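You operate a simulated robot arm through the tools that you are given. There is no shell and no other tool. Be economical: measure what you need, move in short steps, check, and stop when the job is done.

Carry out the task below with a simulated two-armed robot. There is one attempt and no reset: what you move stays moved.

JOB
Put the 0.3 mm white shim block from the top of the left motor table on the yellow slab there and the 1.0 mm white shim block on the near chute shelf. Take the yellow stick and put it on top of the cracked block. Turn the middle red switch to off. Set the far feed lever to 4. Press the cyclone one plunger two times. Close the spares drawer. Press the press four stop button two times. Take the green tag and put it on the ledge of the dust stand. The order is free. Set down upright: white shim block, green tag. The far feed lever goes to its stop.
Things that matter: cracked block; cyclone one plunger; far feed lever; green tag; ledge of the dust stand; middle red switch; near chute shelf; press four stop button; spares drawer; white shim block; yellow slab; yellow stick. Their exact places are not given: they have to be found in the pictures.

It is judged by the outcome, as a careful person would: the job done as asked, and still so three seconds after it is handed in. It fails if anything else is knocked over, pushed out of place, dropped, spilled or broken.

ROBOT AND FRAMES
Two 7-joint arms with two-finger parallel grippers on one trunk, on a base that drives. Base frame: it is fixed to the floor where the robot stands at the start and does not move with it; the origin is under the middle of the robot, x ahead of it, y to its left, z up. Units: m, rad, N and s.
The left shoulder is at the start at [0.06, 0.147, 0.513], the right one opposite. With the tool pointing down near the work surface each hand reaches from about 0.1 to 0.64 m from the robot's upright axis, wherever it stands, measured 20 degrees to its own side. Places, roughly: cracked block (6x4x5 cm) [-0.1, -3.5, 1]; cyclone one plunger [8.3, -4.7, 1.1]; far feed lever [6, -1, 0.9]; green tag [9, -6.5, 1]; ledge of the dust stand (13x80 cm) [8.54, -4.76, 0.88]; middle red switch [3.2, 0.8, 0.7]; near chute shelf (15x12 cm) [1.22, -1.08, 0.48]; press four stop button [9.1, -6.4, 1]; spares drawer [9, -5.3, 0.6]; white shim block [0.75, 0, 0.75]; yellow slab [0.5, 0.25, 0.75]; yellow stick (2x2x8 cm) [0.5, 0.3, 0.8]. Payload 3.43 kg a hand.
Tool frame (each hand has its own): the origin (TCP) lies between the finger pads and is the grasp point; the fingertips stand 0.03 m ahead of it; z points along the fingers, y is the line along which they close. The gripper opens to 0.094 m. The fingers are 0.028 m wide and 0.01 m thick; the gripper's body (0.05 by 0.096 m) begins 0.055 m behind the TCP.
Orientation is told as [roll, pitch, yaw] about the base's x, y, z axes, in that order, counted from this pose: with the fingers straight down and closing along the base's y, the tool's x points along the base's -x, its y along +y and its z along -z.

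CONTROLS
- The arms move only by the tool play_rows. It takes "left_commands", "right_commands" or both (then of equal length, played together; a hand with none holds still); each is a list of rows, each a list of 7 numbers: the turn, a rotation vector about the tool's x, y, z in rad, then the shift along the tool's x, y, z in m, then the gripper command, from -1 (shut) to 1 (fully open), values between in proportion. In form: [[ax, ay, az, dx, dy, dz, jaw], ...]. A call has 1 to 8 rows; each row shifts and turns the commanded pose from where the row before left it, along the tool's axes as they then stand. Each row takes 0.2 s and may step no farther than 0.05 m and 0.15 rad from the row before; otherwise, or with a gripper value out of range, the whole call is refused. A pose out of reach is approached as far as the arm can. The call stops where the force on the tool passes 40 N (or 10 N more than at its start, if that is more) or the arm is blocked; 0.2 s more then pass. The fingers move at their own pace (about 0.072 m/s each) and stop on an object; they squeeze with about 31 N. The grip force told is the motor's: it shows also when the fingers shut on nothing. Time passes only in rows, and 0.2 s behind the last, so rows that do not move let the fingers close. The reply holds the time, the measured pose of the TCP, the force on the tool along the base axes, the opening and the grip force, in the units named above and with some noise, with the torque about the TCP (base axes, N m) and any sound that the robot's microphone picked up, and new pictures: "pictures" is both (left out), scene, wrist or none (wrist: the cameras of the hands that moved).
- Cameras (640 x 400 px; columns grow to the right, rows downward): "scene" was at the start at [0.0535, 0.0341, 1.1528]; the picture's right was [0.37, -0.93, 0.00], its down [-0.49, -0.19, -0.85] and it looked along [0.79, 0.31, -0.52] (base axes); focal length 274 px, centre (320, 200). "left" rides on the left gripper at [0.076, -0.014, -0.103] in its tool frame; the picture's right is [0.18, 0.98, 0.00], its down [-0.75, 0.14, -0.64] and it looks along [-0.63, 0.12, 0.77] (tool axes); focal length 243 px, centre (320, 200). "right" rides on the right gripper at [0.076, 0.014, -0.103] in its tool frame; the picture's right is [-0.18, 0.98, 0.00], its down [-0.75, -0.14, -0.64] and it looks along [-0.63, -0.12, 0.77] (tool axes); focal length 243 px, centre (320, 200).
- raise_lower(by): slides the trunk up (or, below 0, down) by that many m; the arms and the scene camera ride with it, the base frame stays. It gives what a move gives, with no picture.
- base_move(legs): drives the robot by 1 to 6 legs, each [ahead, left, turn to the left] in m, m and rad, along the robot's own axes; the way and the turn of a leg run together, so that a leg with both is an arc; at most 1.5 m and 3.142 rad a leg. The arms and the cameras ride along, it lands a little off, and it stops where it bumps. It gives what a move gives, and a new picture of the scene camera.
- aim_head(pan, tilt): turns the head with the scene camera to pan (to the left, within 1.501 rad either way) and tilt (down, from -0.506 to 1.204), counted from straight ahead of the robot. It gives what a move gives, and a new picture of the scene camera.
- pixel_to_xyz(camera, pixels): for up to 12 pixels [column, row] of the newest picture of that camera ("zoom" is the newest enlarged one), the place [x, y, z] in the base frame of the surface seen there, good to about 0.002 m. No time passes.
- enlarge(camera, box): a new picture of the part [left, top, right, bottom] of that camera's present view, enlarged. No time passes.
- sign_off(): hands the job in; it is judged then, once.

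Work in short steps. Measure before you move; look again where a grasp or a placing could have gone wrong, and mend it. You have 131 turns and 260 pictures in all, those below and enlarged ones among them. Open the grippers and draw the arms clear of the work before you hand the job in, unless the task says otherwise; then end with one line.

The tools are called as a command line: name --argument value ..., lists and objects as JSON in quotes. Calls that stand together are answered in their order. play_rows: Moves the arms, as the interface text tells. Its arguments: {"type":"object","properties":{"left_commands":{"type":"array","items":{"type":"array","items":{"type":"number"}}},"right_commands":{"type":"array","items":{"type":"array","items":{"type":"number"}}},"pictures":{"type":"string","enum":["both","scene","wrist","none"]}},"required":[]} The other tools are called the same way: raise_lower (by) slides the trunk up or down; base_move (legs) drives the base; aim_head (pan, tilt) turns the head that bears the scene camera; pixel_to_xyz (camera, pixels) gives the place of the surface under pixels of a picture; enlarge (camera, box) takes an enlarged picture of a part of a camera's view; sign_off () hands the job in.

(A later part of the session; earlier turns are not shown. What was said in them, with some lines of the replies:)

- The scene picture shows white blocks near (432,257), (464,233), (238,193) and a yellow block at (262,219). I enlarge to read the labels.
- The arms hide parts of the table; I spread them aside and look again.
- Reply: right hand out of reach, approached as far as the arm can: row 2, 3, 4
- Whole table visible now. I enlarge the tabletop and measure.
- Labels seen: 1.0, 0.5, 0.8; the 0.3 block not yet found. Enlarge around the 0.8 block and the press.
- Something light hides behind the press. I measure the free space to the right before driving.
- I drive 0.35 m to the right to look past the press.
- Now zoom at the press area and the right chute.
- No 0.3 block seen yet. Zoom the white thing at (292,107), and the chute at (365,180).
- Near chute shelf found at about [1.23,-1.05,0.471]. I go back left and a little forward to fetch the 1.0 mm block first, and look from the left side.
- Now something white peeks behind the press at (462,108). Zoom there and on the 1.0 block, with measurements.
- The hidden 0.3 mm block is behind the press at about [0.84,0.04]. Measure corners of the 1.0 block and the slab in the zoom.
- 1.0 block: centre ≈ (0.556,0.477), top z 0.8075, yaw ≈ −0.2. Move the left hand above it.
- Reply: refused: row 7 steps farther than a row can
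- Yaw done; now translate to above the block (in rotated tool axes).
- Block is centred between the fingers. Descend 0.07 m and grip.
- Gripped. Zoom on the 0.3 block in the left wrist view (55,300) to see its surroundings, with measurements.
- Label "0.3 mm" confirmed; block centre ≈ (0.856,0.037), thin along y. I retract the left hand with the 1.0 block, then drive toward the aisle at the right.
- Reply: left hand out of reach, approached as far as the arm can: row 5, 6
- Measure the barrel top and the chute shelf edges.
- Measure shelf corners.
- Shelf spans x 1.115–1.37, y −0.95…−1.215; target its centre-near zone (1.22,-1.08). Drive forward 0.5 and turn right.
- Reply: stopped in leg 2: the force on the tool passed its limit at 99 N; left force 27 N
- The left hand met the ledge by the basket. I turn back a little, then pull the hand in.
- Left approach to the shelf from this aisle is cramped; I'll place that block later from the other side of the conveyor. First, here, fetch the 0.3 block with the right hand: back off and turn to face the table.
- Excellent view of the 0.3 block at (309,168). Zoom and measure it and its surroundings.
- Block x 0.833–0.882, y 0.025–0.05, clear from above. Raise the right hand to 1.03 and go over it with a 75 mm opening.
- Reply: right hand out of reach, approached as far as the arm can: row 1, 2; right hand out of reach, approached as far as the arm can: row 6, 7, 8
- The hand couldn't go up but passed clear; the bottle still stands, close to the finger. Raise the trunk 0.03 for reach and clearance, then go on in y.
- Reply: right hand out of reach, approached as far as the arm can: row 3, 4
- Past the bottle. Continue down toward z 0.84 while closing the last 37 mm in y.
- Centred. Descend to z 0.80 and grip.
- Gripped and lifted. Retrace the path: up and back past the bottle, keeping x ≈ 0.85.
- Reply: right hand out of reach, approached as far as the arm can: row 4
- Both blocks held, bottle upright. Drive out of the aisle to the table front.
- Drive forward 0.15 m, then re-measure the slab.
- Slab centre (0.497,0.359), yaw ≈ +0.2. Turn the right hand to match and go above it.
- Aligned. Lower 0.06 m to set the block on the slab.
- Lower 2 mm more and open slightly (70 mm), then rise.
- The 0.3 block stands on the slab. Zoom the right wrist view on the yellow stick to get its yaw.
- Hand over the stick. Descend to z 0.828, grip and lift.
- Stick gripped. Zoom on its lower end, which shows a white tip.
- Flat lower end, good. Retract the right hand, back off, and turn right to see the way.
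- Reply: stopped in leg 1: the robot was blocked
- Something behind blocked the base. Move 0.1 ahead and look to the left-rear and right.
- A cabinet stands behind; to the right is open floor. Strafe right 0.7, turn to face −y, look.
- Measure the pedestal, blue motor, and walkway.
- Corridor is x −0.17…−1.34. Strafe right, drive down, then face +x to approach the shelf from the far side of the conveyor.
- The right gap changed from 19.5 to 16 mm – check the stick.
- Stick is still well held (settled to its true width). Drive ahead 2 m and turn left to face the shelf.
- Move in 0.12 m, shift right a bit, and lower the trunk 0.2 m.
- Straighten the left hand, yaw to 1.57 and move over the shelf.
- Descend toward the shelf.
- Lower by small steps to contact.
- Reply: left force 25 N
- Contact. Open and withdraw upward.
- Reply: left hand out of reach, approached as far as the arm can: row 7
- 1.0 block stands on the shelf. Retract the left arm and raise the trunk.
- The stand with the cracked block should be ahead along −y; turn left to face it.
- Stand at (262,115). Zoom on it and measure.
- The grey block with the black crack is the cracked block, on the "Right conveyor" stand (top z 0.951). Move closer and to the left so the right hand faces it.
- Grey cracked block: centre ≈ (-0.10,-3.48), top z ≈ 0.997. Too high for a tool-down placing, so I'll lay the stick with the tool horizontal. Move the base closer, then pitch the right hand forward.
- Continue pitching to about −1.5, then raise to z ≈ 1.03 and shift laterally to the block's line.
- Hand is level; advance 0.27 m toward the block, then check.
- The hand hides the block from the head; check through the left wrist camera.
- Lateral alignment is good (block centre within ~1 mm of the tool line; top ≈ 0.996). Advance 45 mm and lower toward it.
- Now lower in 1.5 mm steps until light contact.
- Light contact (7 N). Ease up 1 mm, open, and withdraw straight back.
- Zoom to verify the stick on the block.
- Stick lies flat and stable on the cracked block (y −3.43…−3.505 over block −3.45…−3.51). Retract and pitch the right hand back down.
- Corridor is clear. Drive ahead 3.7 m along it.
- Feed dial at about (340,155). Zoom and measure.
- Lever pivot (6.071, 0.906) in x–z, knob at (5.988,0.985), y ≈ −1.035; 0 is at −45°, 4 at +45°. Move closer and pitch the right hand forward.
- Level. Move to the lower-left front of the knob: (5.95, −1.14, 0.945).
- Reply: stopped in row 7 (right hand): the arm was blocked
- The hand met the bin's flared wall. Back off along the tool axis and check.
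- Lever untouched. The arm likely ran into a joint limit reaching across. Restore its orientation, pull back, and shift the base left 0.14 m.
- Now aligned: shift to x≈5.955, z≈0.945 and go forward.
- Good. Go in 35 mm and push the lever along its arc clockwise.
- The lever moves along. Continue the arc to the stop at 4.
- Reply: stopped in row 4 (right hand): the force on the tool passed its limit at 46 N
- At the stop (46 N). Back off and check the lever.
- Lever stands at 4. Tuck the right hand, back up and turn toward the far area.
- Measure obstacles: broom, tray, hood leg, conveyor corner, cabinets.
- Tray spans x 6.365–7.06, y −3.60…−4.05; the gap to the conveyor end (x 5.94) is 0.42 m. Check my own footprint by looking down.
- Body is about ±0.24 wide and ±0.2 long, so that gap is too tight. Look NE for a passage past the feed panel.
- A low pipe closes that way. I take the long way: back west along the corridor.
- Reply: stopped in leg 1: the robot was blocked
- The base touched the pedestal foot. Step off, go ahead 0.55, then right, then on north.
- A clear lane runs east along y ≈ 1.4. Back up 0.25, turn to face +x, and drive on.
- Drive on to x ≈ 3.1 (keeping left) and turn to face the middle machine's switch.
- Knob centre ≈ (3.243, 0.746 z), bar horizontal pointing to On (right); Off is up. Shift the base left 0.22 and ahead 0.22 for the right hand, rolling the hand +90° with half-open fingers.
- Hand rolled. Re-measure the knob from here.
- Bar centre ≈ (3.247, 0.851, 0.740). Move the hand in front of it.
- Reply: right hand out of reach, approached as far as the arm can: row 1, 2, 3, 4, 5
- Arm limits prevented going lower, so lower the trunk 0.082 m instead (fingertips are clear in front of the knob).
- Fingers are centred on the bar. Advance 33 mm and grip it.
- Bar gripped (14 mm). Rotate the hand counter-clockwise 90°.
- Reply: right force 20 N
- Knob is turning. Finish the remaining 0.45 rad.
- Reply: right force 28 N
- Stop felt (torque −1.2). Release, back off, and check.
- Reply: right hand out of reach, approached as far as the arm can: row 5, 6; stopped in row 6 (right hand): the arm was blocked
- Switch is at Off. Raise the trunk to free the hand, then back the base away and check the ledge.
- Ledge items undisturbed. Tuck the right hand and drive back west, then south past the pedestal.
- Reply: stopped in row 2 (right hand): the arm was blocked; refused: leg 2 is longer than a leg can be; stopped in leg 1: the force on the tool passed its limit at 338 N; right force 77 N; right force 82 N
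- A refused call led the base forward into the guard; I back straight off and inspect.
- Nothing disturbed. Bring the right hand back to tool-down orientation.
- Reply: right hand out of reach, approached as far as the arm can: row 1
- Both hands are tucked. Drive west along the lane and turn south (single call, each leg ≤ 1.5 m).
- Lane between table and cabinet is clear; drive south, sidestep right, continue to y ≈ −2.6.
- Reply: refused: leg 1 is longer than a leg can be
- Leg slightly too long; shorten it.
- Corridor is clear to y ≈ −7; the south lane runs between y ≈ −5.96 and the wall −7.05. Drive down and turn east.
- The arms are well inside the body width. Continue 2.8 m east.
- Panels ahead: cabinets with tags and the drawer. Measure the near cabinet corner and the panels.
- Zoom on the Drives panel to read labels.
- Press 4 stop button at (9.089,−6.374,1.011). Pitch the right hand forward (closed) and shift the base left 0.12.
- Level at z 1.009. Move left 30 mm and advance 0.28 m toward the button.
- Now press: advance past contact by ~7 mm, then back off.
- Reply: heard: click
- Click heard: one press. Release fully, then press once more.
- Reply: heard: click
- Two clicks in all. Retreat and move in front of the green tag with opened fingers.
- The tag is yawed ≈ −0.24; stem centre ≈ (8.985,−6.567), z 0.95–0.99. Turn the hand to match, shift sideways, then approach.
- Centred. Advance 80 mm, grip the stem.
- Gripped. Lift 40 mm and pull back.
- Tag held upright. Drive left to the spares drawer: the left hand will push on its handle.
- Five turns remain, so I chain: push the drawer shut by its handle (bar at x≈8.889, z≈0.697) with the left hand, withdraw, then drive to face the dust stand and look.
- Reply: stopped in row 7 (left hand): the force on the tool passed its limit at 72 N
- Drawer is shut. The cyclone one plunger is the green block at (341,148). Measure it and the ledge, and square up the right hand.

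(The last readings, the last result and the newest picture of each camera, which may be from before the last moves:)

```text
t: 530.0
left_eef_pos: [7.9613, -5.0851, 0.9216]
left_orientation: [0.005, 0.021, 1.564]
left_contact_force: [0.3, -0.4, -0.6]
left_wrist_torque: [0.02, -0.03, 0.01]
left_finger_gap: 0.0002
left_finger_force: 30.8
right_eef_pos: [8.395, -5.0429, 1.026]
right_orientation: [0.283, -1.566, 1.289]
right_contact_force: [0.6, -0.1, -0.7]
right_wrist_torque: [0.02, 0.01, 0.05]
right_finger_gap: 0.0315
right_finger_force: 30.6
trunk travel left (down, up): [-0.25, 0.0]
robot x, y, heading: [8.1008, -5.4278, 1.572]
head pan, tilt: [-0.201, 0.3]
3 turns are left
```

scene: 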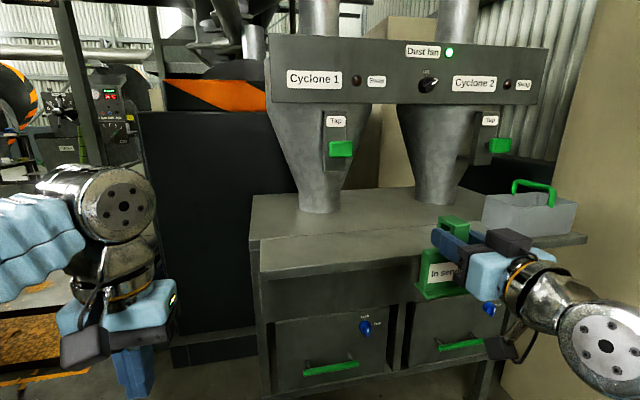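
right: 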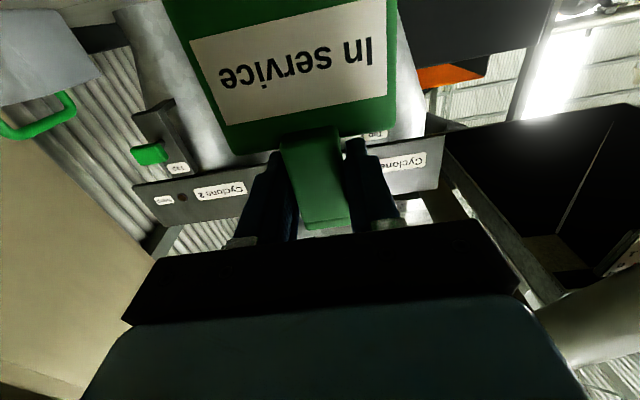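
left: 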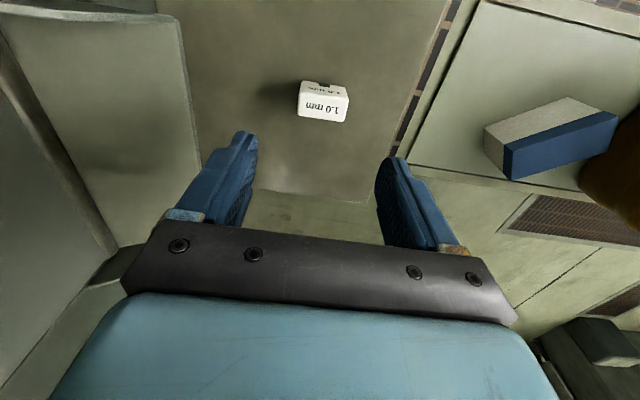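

Ledge top z 0.891 (y −4.84…−4.71); plunger face at (8.304,−4.717,1.128). Now: step in 0.1 m, set the tag on the ledge at x≈8.50, release, withdraw, and bring the closed fingers before the plunger.

base_move --legs '[[0.1, 0, 0]]'

play_rows --right_commands '[[0, 0, 0, 0, -0.026, 0.0395, -1], [0, 0, 0, 0, -0.026, 0.0395, -1], [0, 0, 0, 0, -0.026, 0.0395, -1], [0, 0, 0, 0, -0.026, 0.0395, -1], [0, 0, 0, 0, 0, 0, -1]]' --pictures "none"

play_rows --right_commands '[[0, 0, 0, 0.02, 0, 0, -1], [0, 0, 0, 0.012, 0, 0, -1], [0, 0, 0, 0.004, 0, 0, -1], [0, 0, 0, 0.0015, 0, 0, -1], [0, 0, 0, 0.001, 0, 0, -1], [0, 0, 0, 0, 0, 0, -1]]' --pictures "scene"

play_rows --right_commands '[[0, 0, 0, 0, 0, 0, -0.1], [0, 0, 0, 0, 0, 0, 0.3], [0, 0, 0, 0, 0, 0, 0.4], [0, 0, 0, 0, 0, 0, 0.4], [0, 0, 0, 0, 0, -0.04, 0.4], [0, 0, 0, 0, 0, -0.045, 0.4], [0, 0, 0, 0, 0, -0.045, 0.4], [0, 0, 0, 0, 0, -0.04, 0.4]]' --pictures "scene"

play_rows --right_commands '[[0, 0, 0, -0.0235, 0.0327, 0, -1], [0, 0, 0, -0.0235, 0.0327, 0, -1], [0, 0, 0, -0.0235, 0.0327, 0, -1], [0, 0, 0, -0.0235, 0.0327, 0, -1], [0, 0, 0, -0.0235, 0.0327, 0, -1], [0, 0, 0, -0.0235, 0.0327, 0, -1], [0, 0, 0, 0, 0, 0, -1]]' --pictures "both"

enlarge --camera "scene" --box '[280, 80, 560, 280]'

```text
t: 531.2
left_eef_pos: [7.9613, -4.9848, 0.9217]
left_orientation: [0.004, 0.021, 1.563]
left_contact_force: [-0.2, -0.9, 0.0]
left_wrist_torque: [0.01, -0.01, 0.03]
left_finger_gap: 0.0002
left_finger_force: 30.6
right_eef_pos: [8.3953, -4.943, 1.0259]
right_orientation: [0.311, -1.567, 1.259]
right_contact_force: [0.1, 0.2, -1.0]
right_wrist_torque: [-0.01, 0.0, -0.01]
right_finger_gap: 0.0315
right_finger_force: 31.2
trunk travel left (down, up): [-0.25, 0.0]
robot x, y, heading: [8.1019, -5.3255, 1.57]
head pan, tilt: [-0.201, 0.3]
```

scene: 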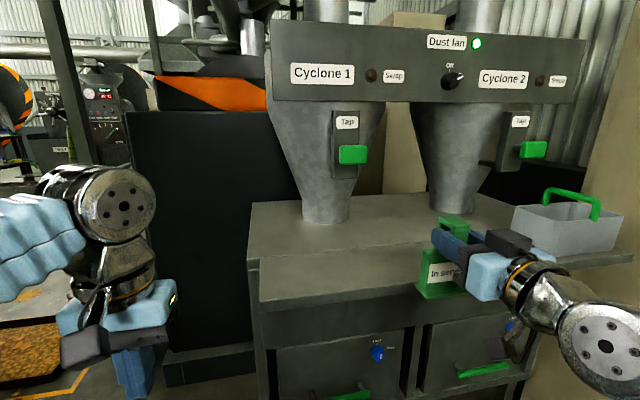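

```text
t: 532.4
left_eef_pos: [7.9616, -4.9835, 0.9219]
left_orientation: [0.005, 0.02, 1.563]
left_contact_force: [0.1, -0.2, -1.1]
left_wrist_torque: [-0.03, -0.04, 0.0]
left_finger_gap: 0.0
left_finger_force: 31.0
right_eef_pos: [8.4984, -4.7818, 1.0251]
right_orientation: [0.105, -1.566, 1.466]
right_contact_force: [-0.1, -0.4, -1.0]
right_wrist_torque: [-0.02, 0.03, -0.01]
right_finger_gap: 0.0317
right_finger_force: 30.9
trunk travel left (down, up): [-0.25, 0.0]
robot x, y, heading: [8.0988, -5.3265, 1.574]
head pan, tilt: [-0.201, 0.3]
```

```text
t: 533.8
left_eef_pos: [7.9626, -4.9844, 0.9224]
left_orientation: [0.006, 0.021, 1.563]
left_contact_force: [-0.1, -0.7, -1.0]
left_wrist_torque: [0.01, -0.01, 0.0]
left_finger_gap: 0.0001
left_finger_force: 30.5
right_eef_pos: [8.4985, -4.785, 0.9865]
right_orientation: [0.367, -1.565, 1.206]
right_contact_force: [0.0, -0.7, -0.8]
right_wrist_torque: [-0.02, 0.0, 0.01]
right_finger_gap: 0.0318
right_finger_force: 31.1
trunk travel left (down, up): [-0.25, 0.0]
robot x, y, heading: [8.0988, -5.3236, 1.566]
head pan, tilt: [-0.201, 0.3]
```

scene: 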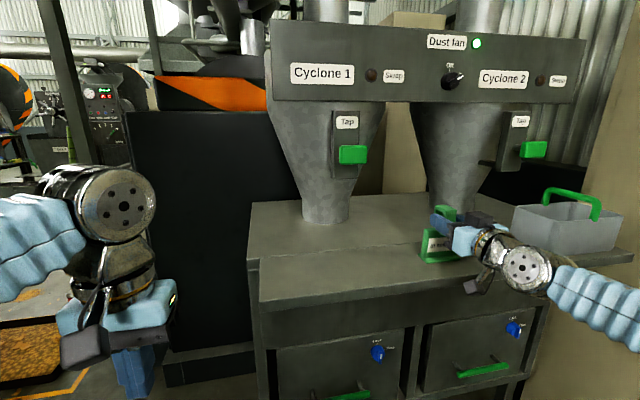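

```text
t: 535.6
left_eef_pos: [7.9622, -4.9864, 0.9222]
left_orientation: [0.003, 0.021, 1.563]
left_contact_force: [0.2, 0.3, -0.1]
left_wrist_torque: [-0.02, 0.02, -0.02]
left_finger_gap: 0.0001
left_finger_force: 30.8
right_eef_pos: [8.4986, -4.9561, 0.987]
right_orientation: [0.075, -1.566, 1.494]
right_contact_force: [0.0, 0.8, 0.7]
right_wrist_torque: [0.03, -0.02, 0.0]
right_finger_gap: 0.0659
right_finger_force: 0.1
trunk travel left (down, up): [-0.25, 0.0]
robot x, y, heading: [8.0946, -5.3264, 1.571]
head pan, tilt: [-0.201, 0.3]
```

scene: 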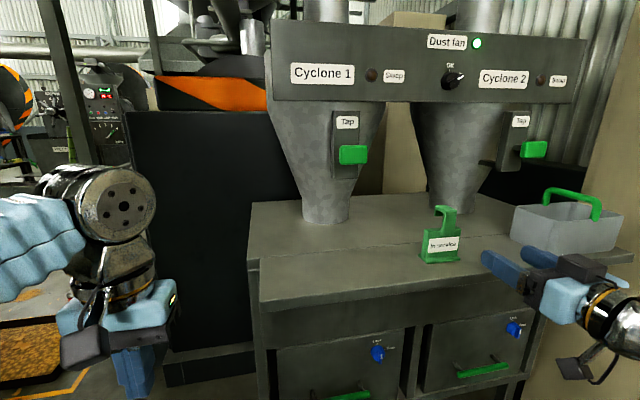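

```text
t: 537.2
left_eef_pos: [7.9619, -4.9844, 0.9223]
left_orientation: [0.006, 0.021, 1.563]
left_contact_force: [-0.4, -0.3, -1.0]
left_wrist_torque: [0.0, -0.02, 0.0]
left_finger_gap: 0.0
left_finger_force: 31.5
right_eef_pos: [8.3015, -4.9552, 1.1282]
right_orientation: [0.35, -1.565, 1.222]
right_contact_force: [-0.5, -0.1, -0.2]
right_wrist_torque: [-0.01, -0.02, -0.03]
right_finger_gap: 0.0001
right_finger_force: 30.7
trunk travel left (down, up): [-0.25, 0.0]
robot x, y, heading: [8.0987, -5.3259, 1.573]
head pan, tilt: [-0.201, 0.3]
```

scene: 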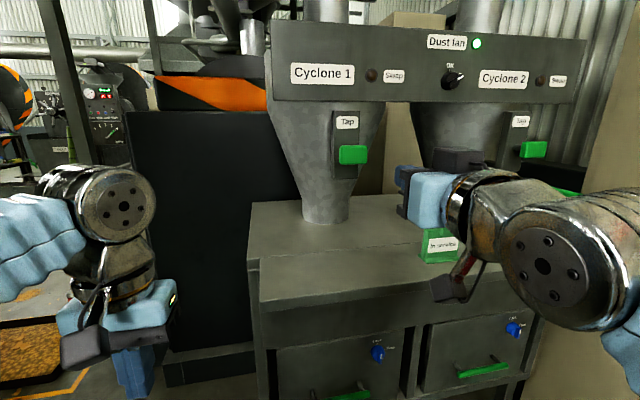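
right: 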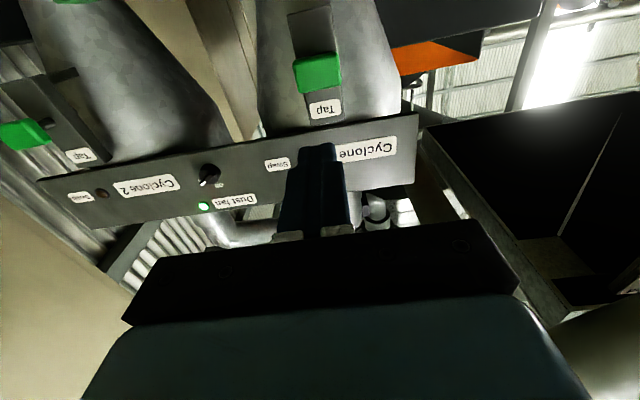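

```text
2.00 times, centred on (420, 180) of scene
2 turns are left
```

zoom: 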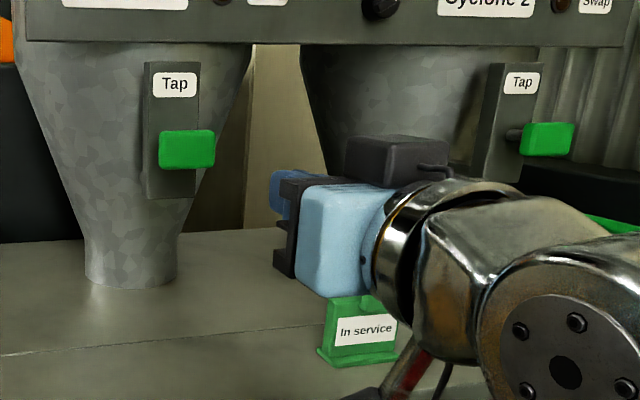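

Tag stands upright on the ledge; fingers are 0.21 m before the plunger, aligned (x 8.302, z 1.128). Press it twice with full release between, then withdraw, open both grippers and back away.

play_rows --right_commands '[[0, 0, 0, 0, 0, 0.045, -1], [0, 0, 0, 0, -0.001, 0.045, -1], [0, 0, 0, 0, -0.001, 0.045, -1], [0, 0, 0, 0, 0, 0.045, -1], [0, 0, 0, 0, 0, 0.018, -1], [0, 0, 0, 0, 0, 0, -1]]' --pictures "none"

play_rows --right_commands '[[0, 0, 0, 0, 0, 0.012, -1], [0, 0, 0, 0, 0, 0.012, -1], [0, 0, 0, 0, 0, 0.012, -1], [0, 0, 0, 0, 0, 0.012, -1], [0, 0, 0, 0, 0, 0.012, -1], [0, 0, 0, 0, 0, 0, -1]]' --pictures "none"

play_rows --right_commands '[[0, 0, 0, 0, 0, -0.03, -1], [0, 0, 0, 0, 0, -0.04, -1], [0, 0, 0, 0, 0, 0, -1], [0, 0, 0, 0, 0, 0, -1]]' --pictures "none"

play_rows --right_commands '[[0, 0, 0, 0, 0, 0.014, -1], [0, 0, 0, 0, 0, 0.014, -1], [0, 0, 0, 0, 0, 0.014, -1], [0, 0, 0, 0, 0, 0.014, -1], [0, 0, 0, 0, 0, 0.014, -1], [0, 0, 0, 0, 0, 0.012, -1], [0, 0, 0, 0, 0, 0.01, -1], [0, 0, 0, 0, 0, 0, -1]]' --pictures "none"

play_rows --right_commands '[[0, 0, 0, 0, 0, -0.03, -1], [0, 0, 0, 0, 0, -0.045, -1], [0, 0, 0, 0, 0, -0.045, -1], [0, 0, 0, 0, 0, -0.045, -1], [0, 0, 0, 0, 0, -0.045, 0], [0, 0, 0, 0, 0, 0, 1]]' --left_commands '[[0, 0, 0, 0, 0, 0, 0.5], [0, 0, 0, 0, 0, 0, 0.5], [0, 0, 0, 0, 0, 0, 0.5], [0, 0, 0, 0, 0, 0, 0.5], [0, 0, 0, 0, 0, 0, 1], [0, 0, 0, 0, 0, 0, 1]]' --pictures "none"

base_move --legs '[[-0.25, 0, 0]]'

```text
t: 538.6
left_eef_pos: [7.9618, -4.9851, 0.9206]
left_orientation: [0.008, 0.019, 1.567]
left_contact_force: [0.3, 0.7, 0.5]
left_wrist_torque: [0.01, -0.02, 0.01]
left_finger_gap: 0.0001
left_finger_force: 31.2
right_eef_pos: [8.3059, -4.7559, 1.1284]
right_orientation: [0.335, -1.565, 1.234]
right_contact_force: [0.5, -0.2, 0.8]
right_wrist_torque: [0.0, 0.0, 0.0]
right_finger_gap: 0.0
right_finger_force: 31.1
trunk travel left (down, up): [-0.25, 0.0]
robot x, y, heading: [8.0985, -5.3264, 1.57]
head pan, tilt: [-0.201, 0.3]
```

```text
t: 539.4
left_eef_pos: [7.9616, -4.987, 0.9223]
left_orientation: [0.007, 0.02, 1.563]
left_contact_force: [-0.6, 0.4, -0.1]
left_wrist_torque: [-0.01, 0.0, 0.02]
left_finger_gap: 0.0001
left_finger_force: 31.1
right_eef_pos: [8.3055, -4.7262, 1.1296]
right_orientation: [0.355, -1.565, 1.218]
right_contact_force: [0.3, -34.1, -5.4]
right_wrist_torque: [0.19, 0.0, -0.05]
right_finger_gap: 0.0002
right_finger_force: 31.4
trunk travel left (down, up): [-0.25, 0.0]
robot x, y, heading: [8.0993, -5.3251, 1.57]
head pan, tilt: [-0.201, 0.3]
heard: click
stopped in row 4 (right hand): the force on the tool passed its limit at 48 N (the readings are from after the stop); the commanded pose is now the measured one
```

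```text
t: 540.4
left_eef_pos: [7.961, -4.9839, 0.9208]
left_orientation: [0.004, 0.022, 1.564]
left_contact_force: [-0.2, -0.2, -1.1]
left_wrist_torque: [-0.02, -0.01, 0.0]
left_finger_gap: 0.0
left_finger_force: 30.9
right_eef_pos: [8.3047, -4.7931, 1.1264]
right_orientation: [0.217, -1.562, 1.354]
right_contact_force: [0.0, -0.1, -0.7]
right_wrist_torque: [-0.02, -0.01, 0.0]
right_finger_gap: 0.0
right_finger_force: 31.5
trunk travel left (down, up): [-0.25, 0.0]
robot x, y, heading: [8.1024, -5.3279, 1.571]
head pan, tilt: [-0.201, 0.3]
```

```text
t: 541.6
left_eef_pos: [7.9627, -4.9882, 0.9222]
left_orientation: [0.005, 0.018, 1.563]
left_contact_force: [-0.7, -0.1, 0.5]
left_wrist_torque: [0.01, -0.01, 0.01]
left_finger_gap: 0.0001
left_finger_force: 30.6
right_eef_pos: [8.3047, -4.7265, 1.1261]
right_orientation: [0.214, -1.559, 1.355]
right_contact_force: [0.4, -36.2, -5.9]
right_wrist_torque: [0.31, 0.04, -0.07]
right_finger_gap: 0.0001
right_finger_force: 30.8
trunk travel left (down, up): [-0.25, 0.0]
robot x, y, heading: [8.0983, -5.3255, 1.567]
head pan, tilt: [-0.201, 0.3]
heard: click
stopped in row 6 (right hand): the force on the tool passed its limit at 52 N (the readings are from after the stop); the commanded pose is now the measured one
```

```text
t: 543.0
left_eef_pos: [7.9629, -4.9856, 0.9205]
left_orientation: [0.004, 0.022, 1.562]
left_contact_force: [0.7, 1.0, 0.4]
left_wrist_torque: [-0.02, -0.01, 0.02]
left_finger_gap: 0.094
left_finger_force: 0.1
right_eef_pos: [8.3053, -4.9326, 1.1281]
right_orientation: [0.179, -1.555, 1.393]
right_contact_force: [-0.1, -0.2, -0.3]
right_wrist_torque: [0.0, 0.0, 0.02]
right_finger_gap: 0.0799
right_finger_force: 0.1
trunk travel left (down, up): [-0.25, 0.0]
robot x, y, heading: [8.1019, -5.327, 1.568]
head pan, tilt: [-0.201, 0.3]
```

```text
t: 544.9
left_eef_pos: [7.9607, -5.2309, 0.9217]
left_orientation: [0.007, 0.025, 1.564]
left_contact_force: [-0.9, 0.3, -0.3]
left_wrist_torque: [-0.01, 0.01, 0.01]
left_finger_gap: 0.0941
left_finger_force: 0.1
right_eef_pos: [8.3057, -5.1779, 1.1291]
right_orientation: [0.144, -1.556, 1.427]
right_contact_force: [-1.2, -0.2, -0.2]
right_wrist_torque: [0.01, -0.01, 0.0]
right_finger_gap: 0.094
right_finger_force: 0.1
trunk travel left (down, up): [-0.25, 0.0]
robot x, y, heading: [8.0968, -5.5745, 1.569]
head pan, tilt: [-0.201, 0.3]
1 turns are left
```

scene: 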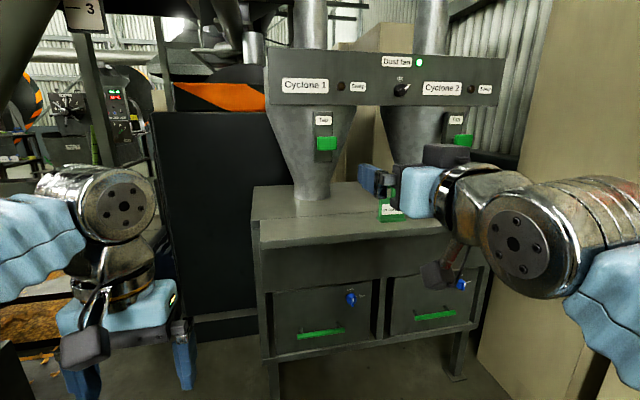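

I heard two separate plunger clicks. The tag is on the ledge, both grippers are open and the arms are clear, so I hand the job in.

sign_off

```text
The job is handed in.
```

All the tasks are done and the job is handed in. On the way I hit fixed equipment several times: the ledge by the basket (99 N), the Press 2 guard (338 N), a rear cabinet, the conveyor pedestal, and probably the Press 3 bin. Where I looked afterwards, nothing had moved; I did not re-inspect the cabinet or pedestal.
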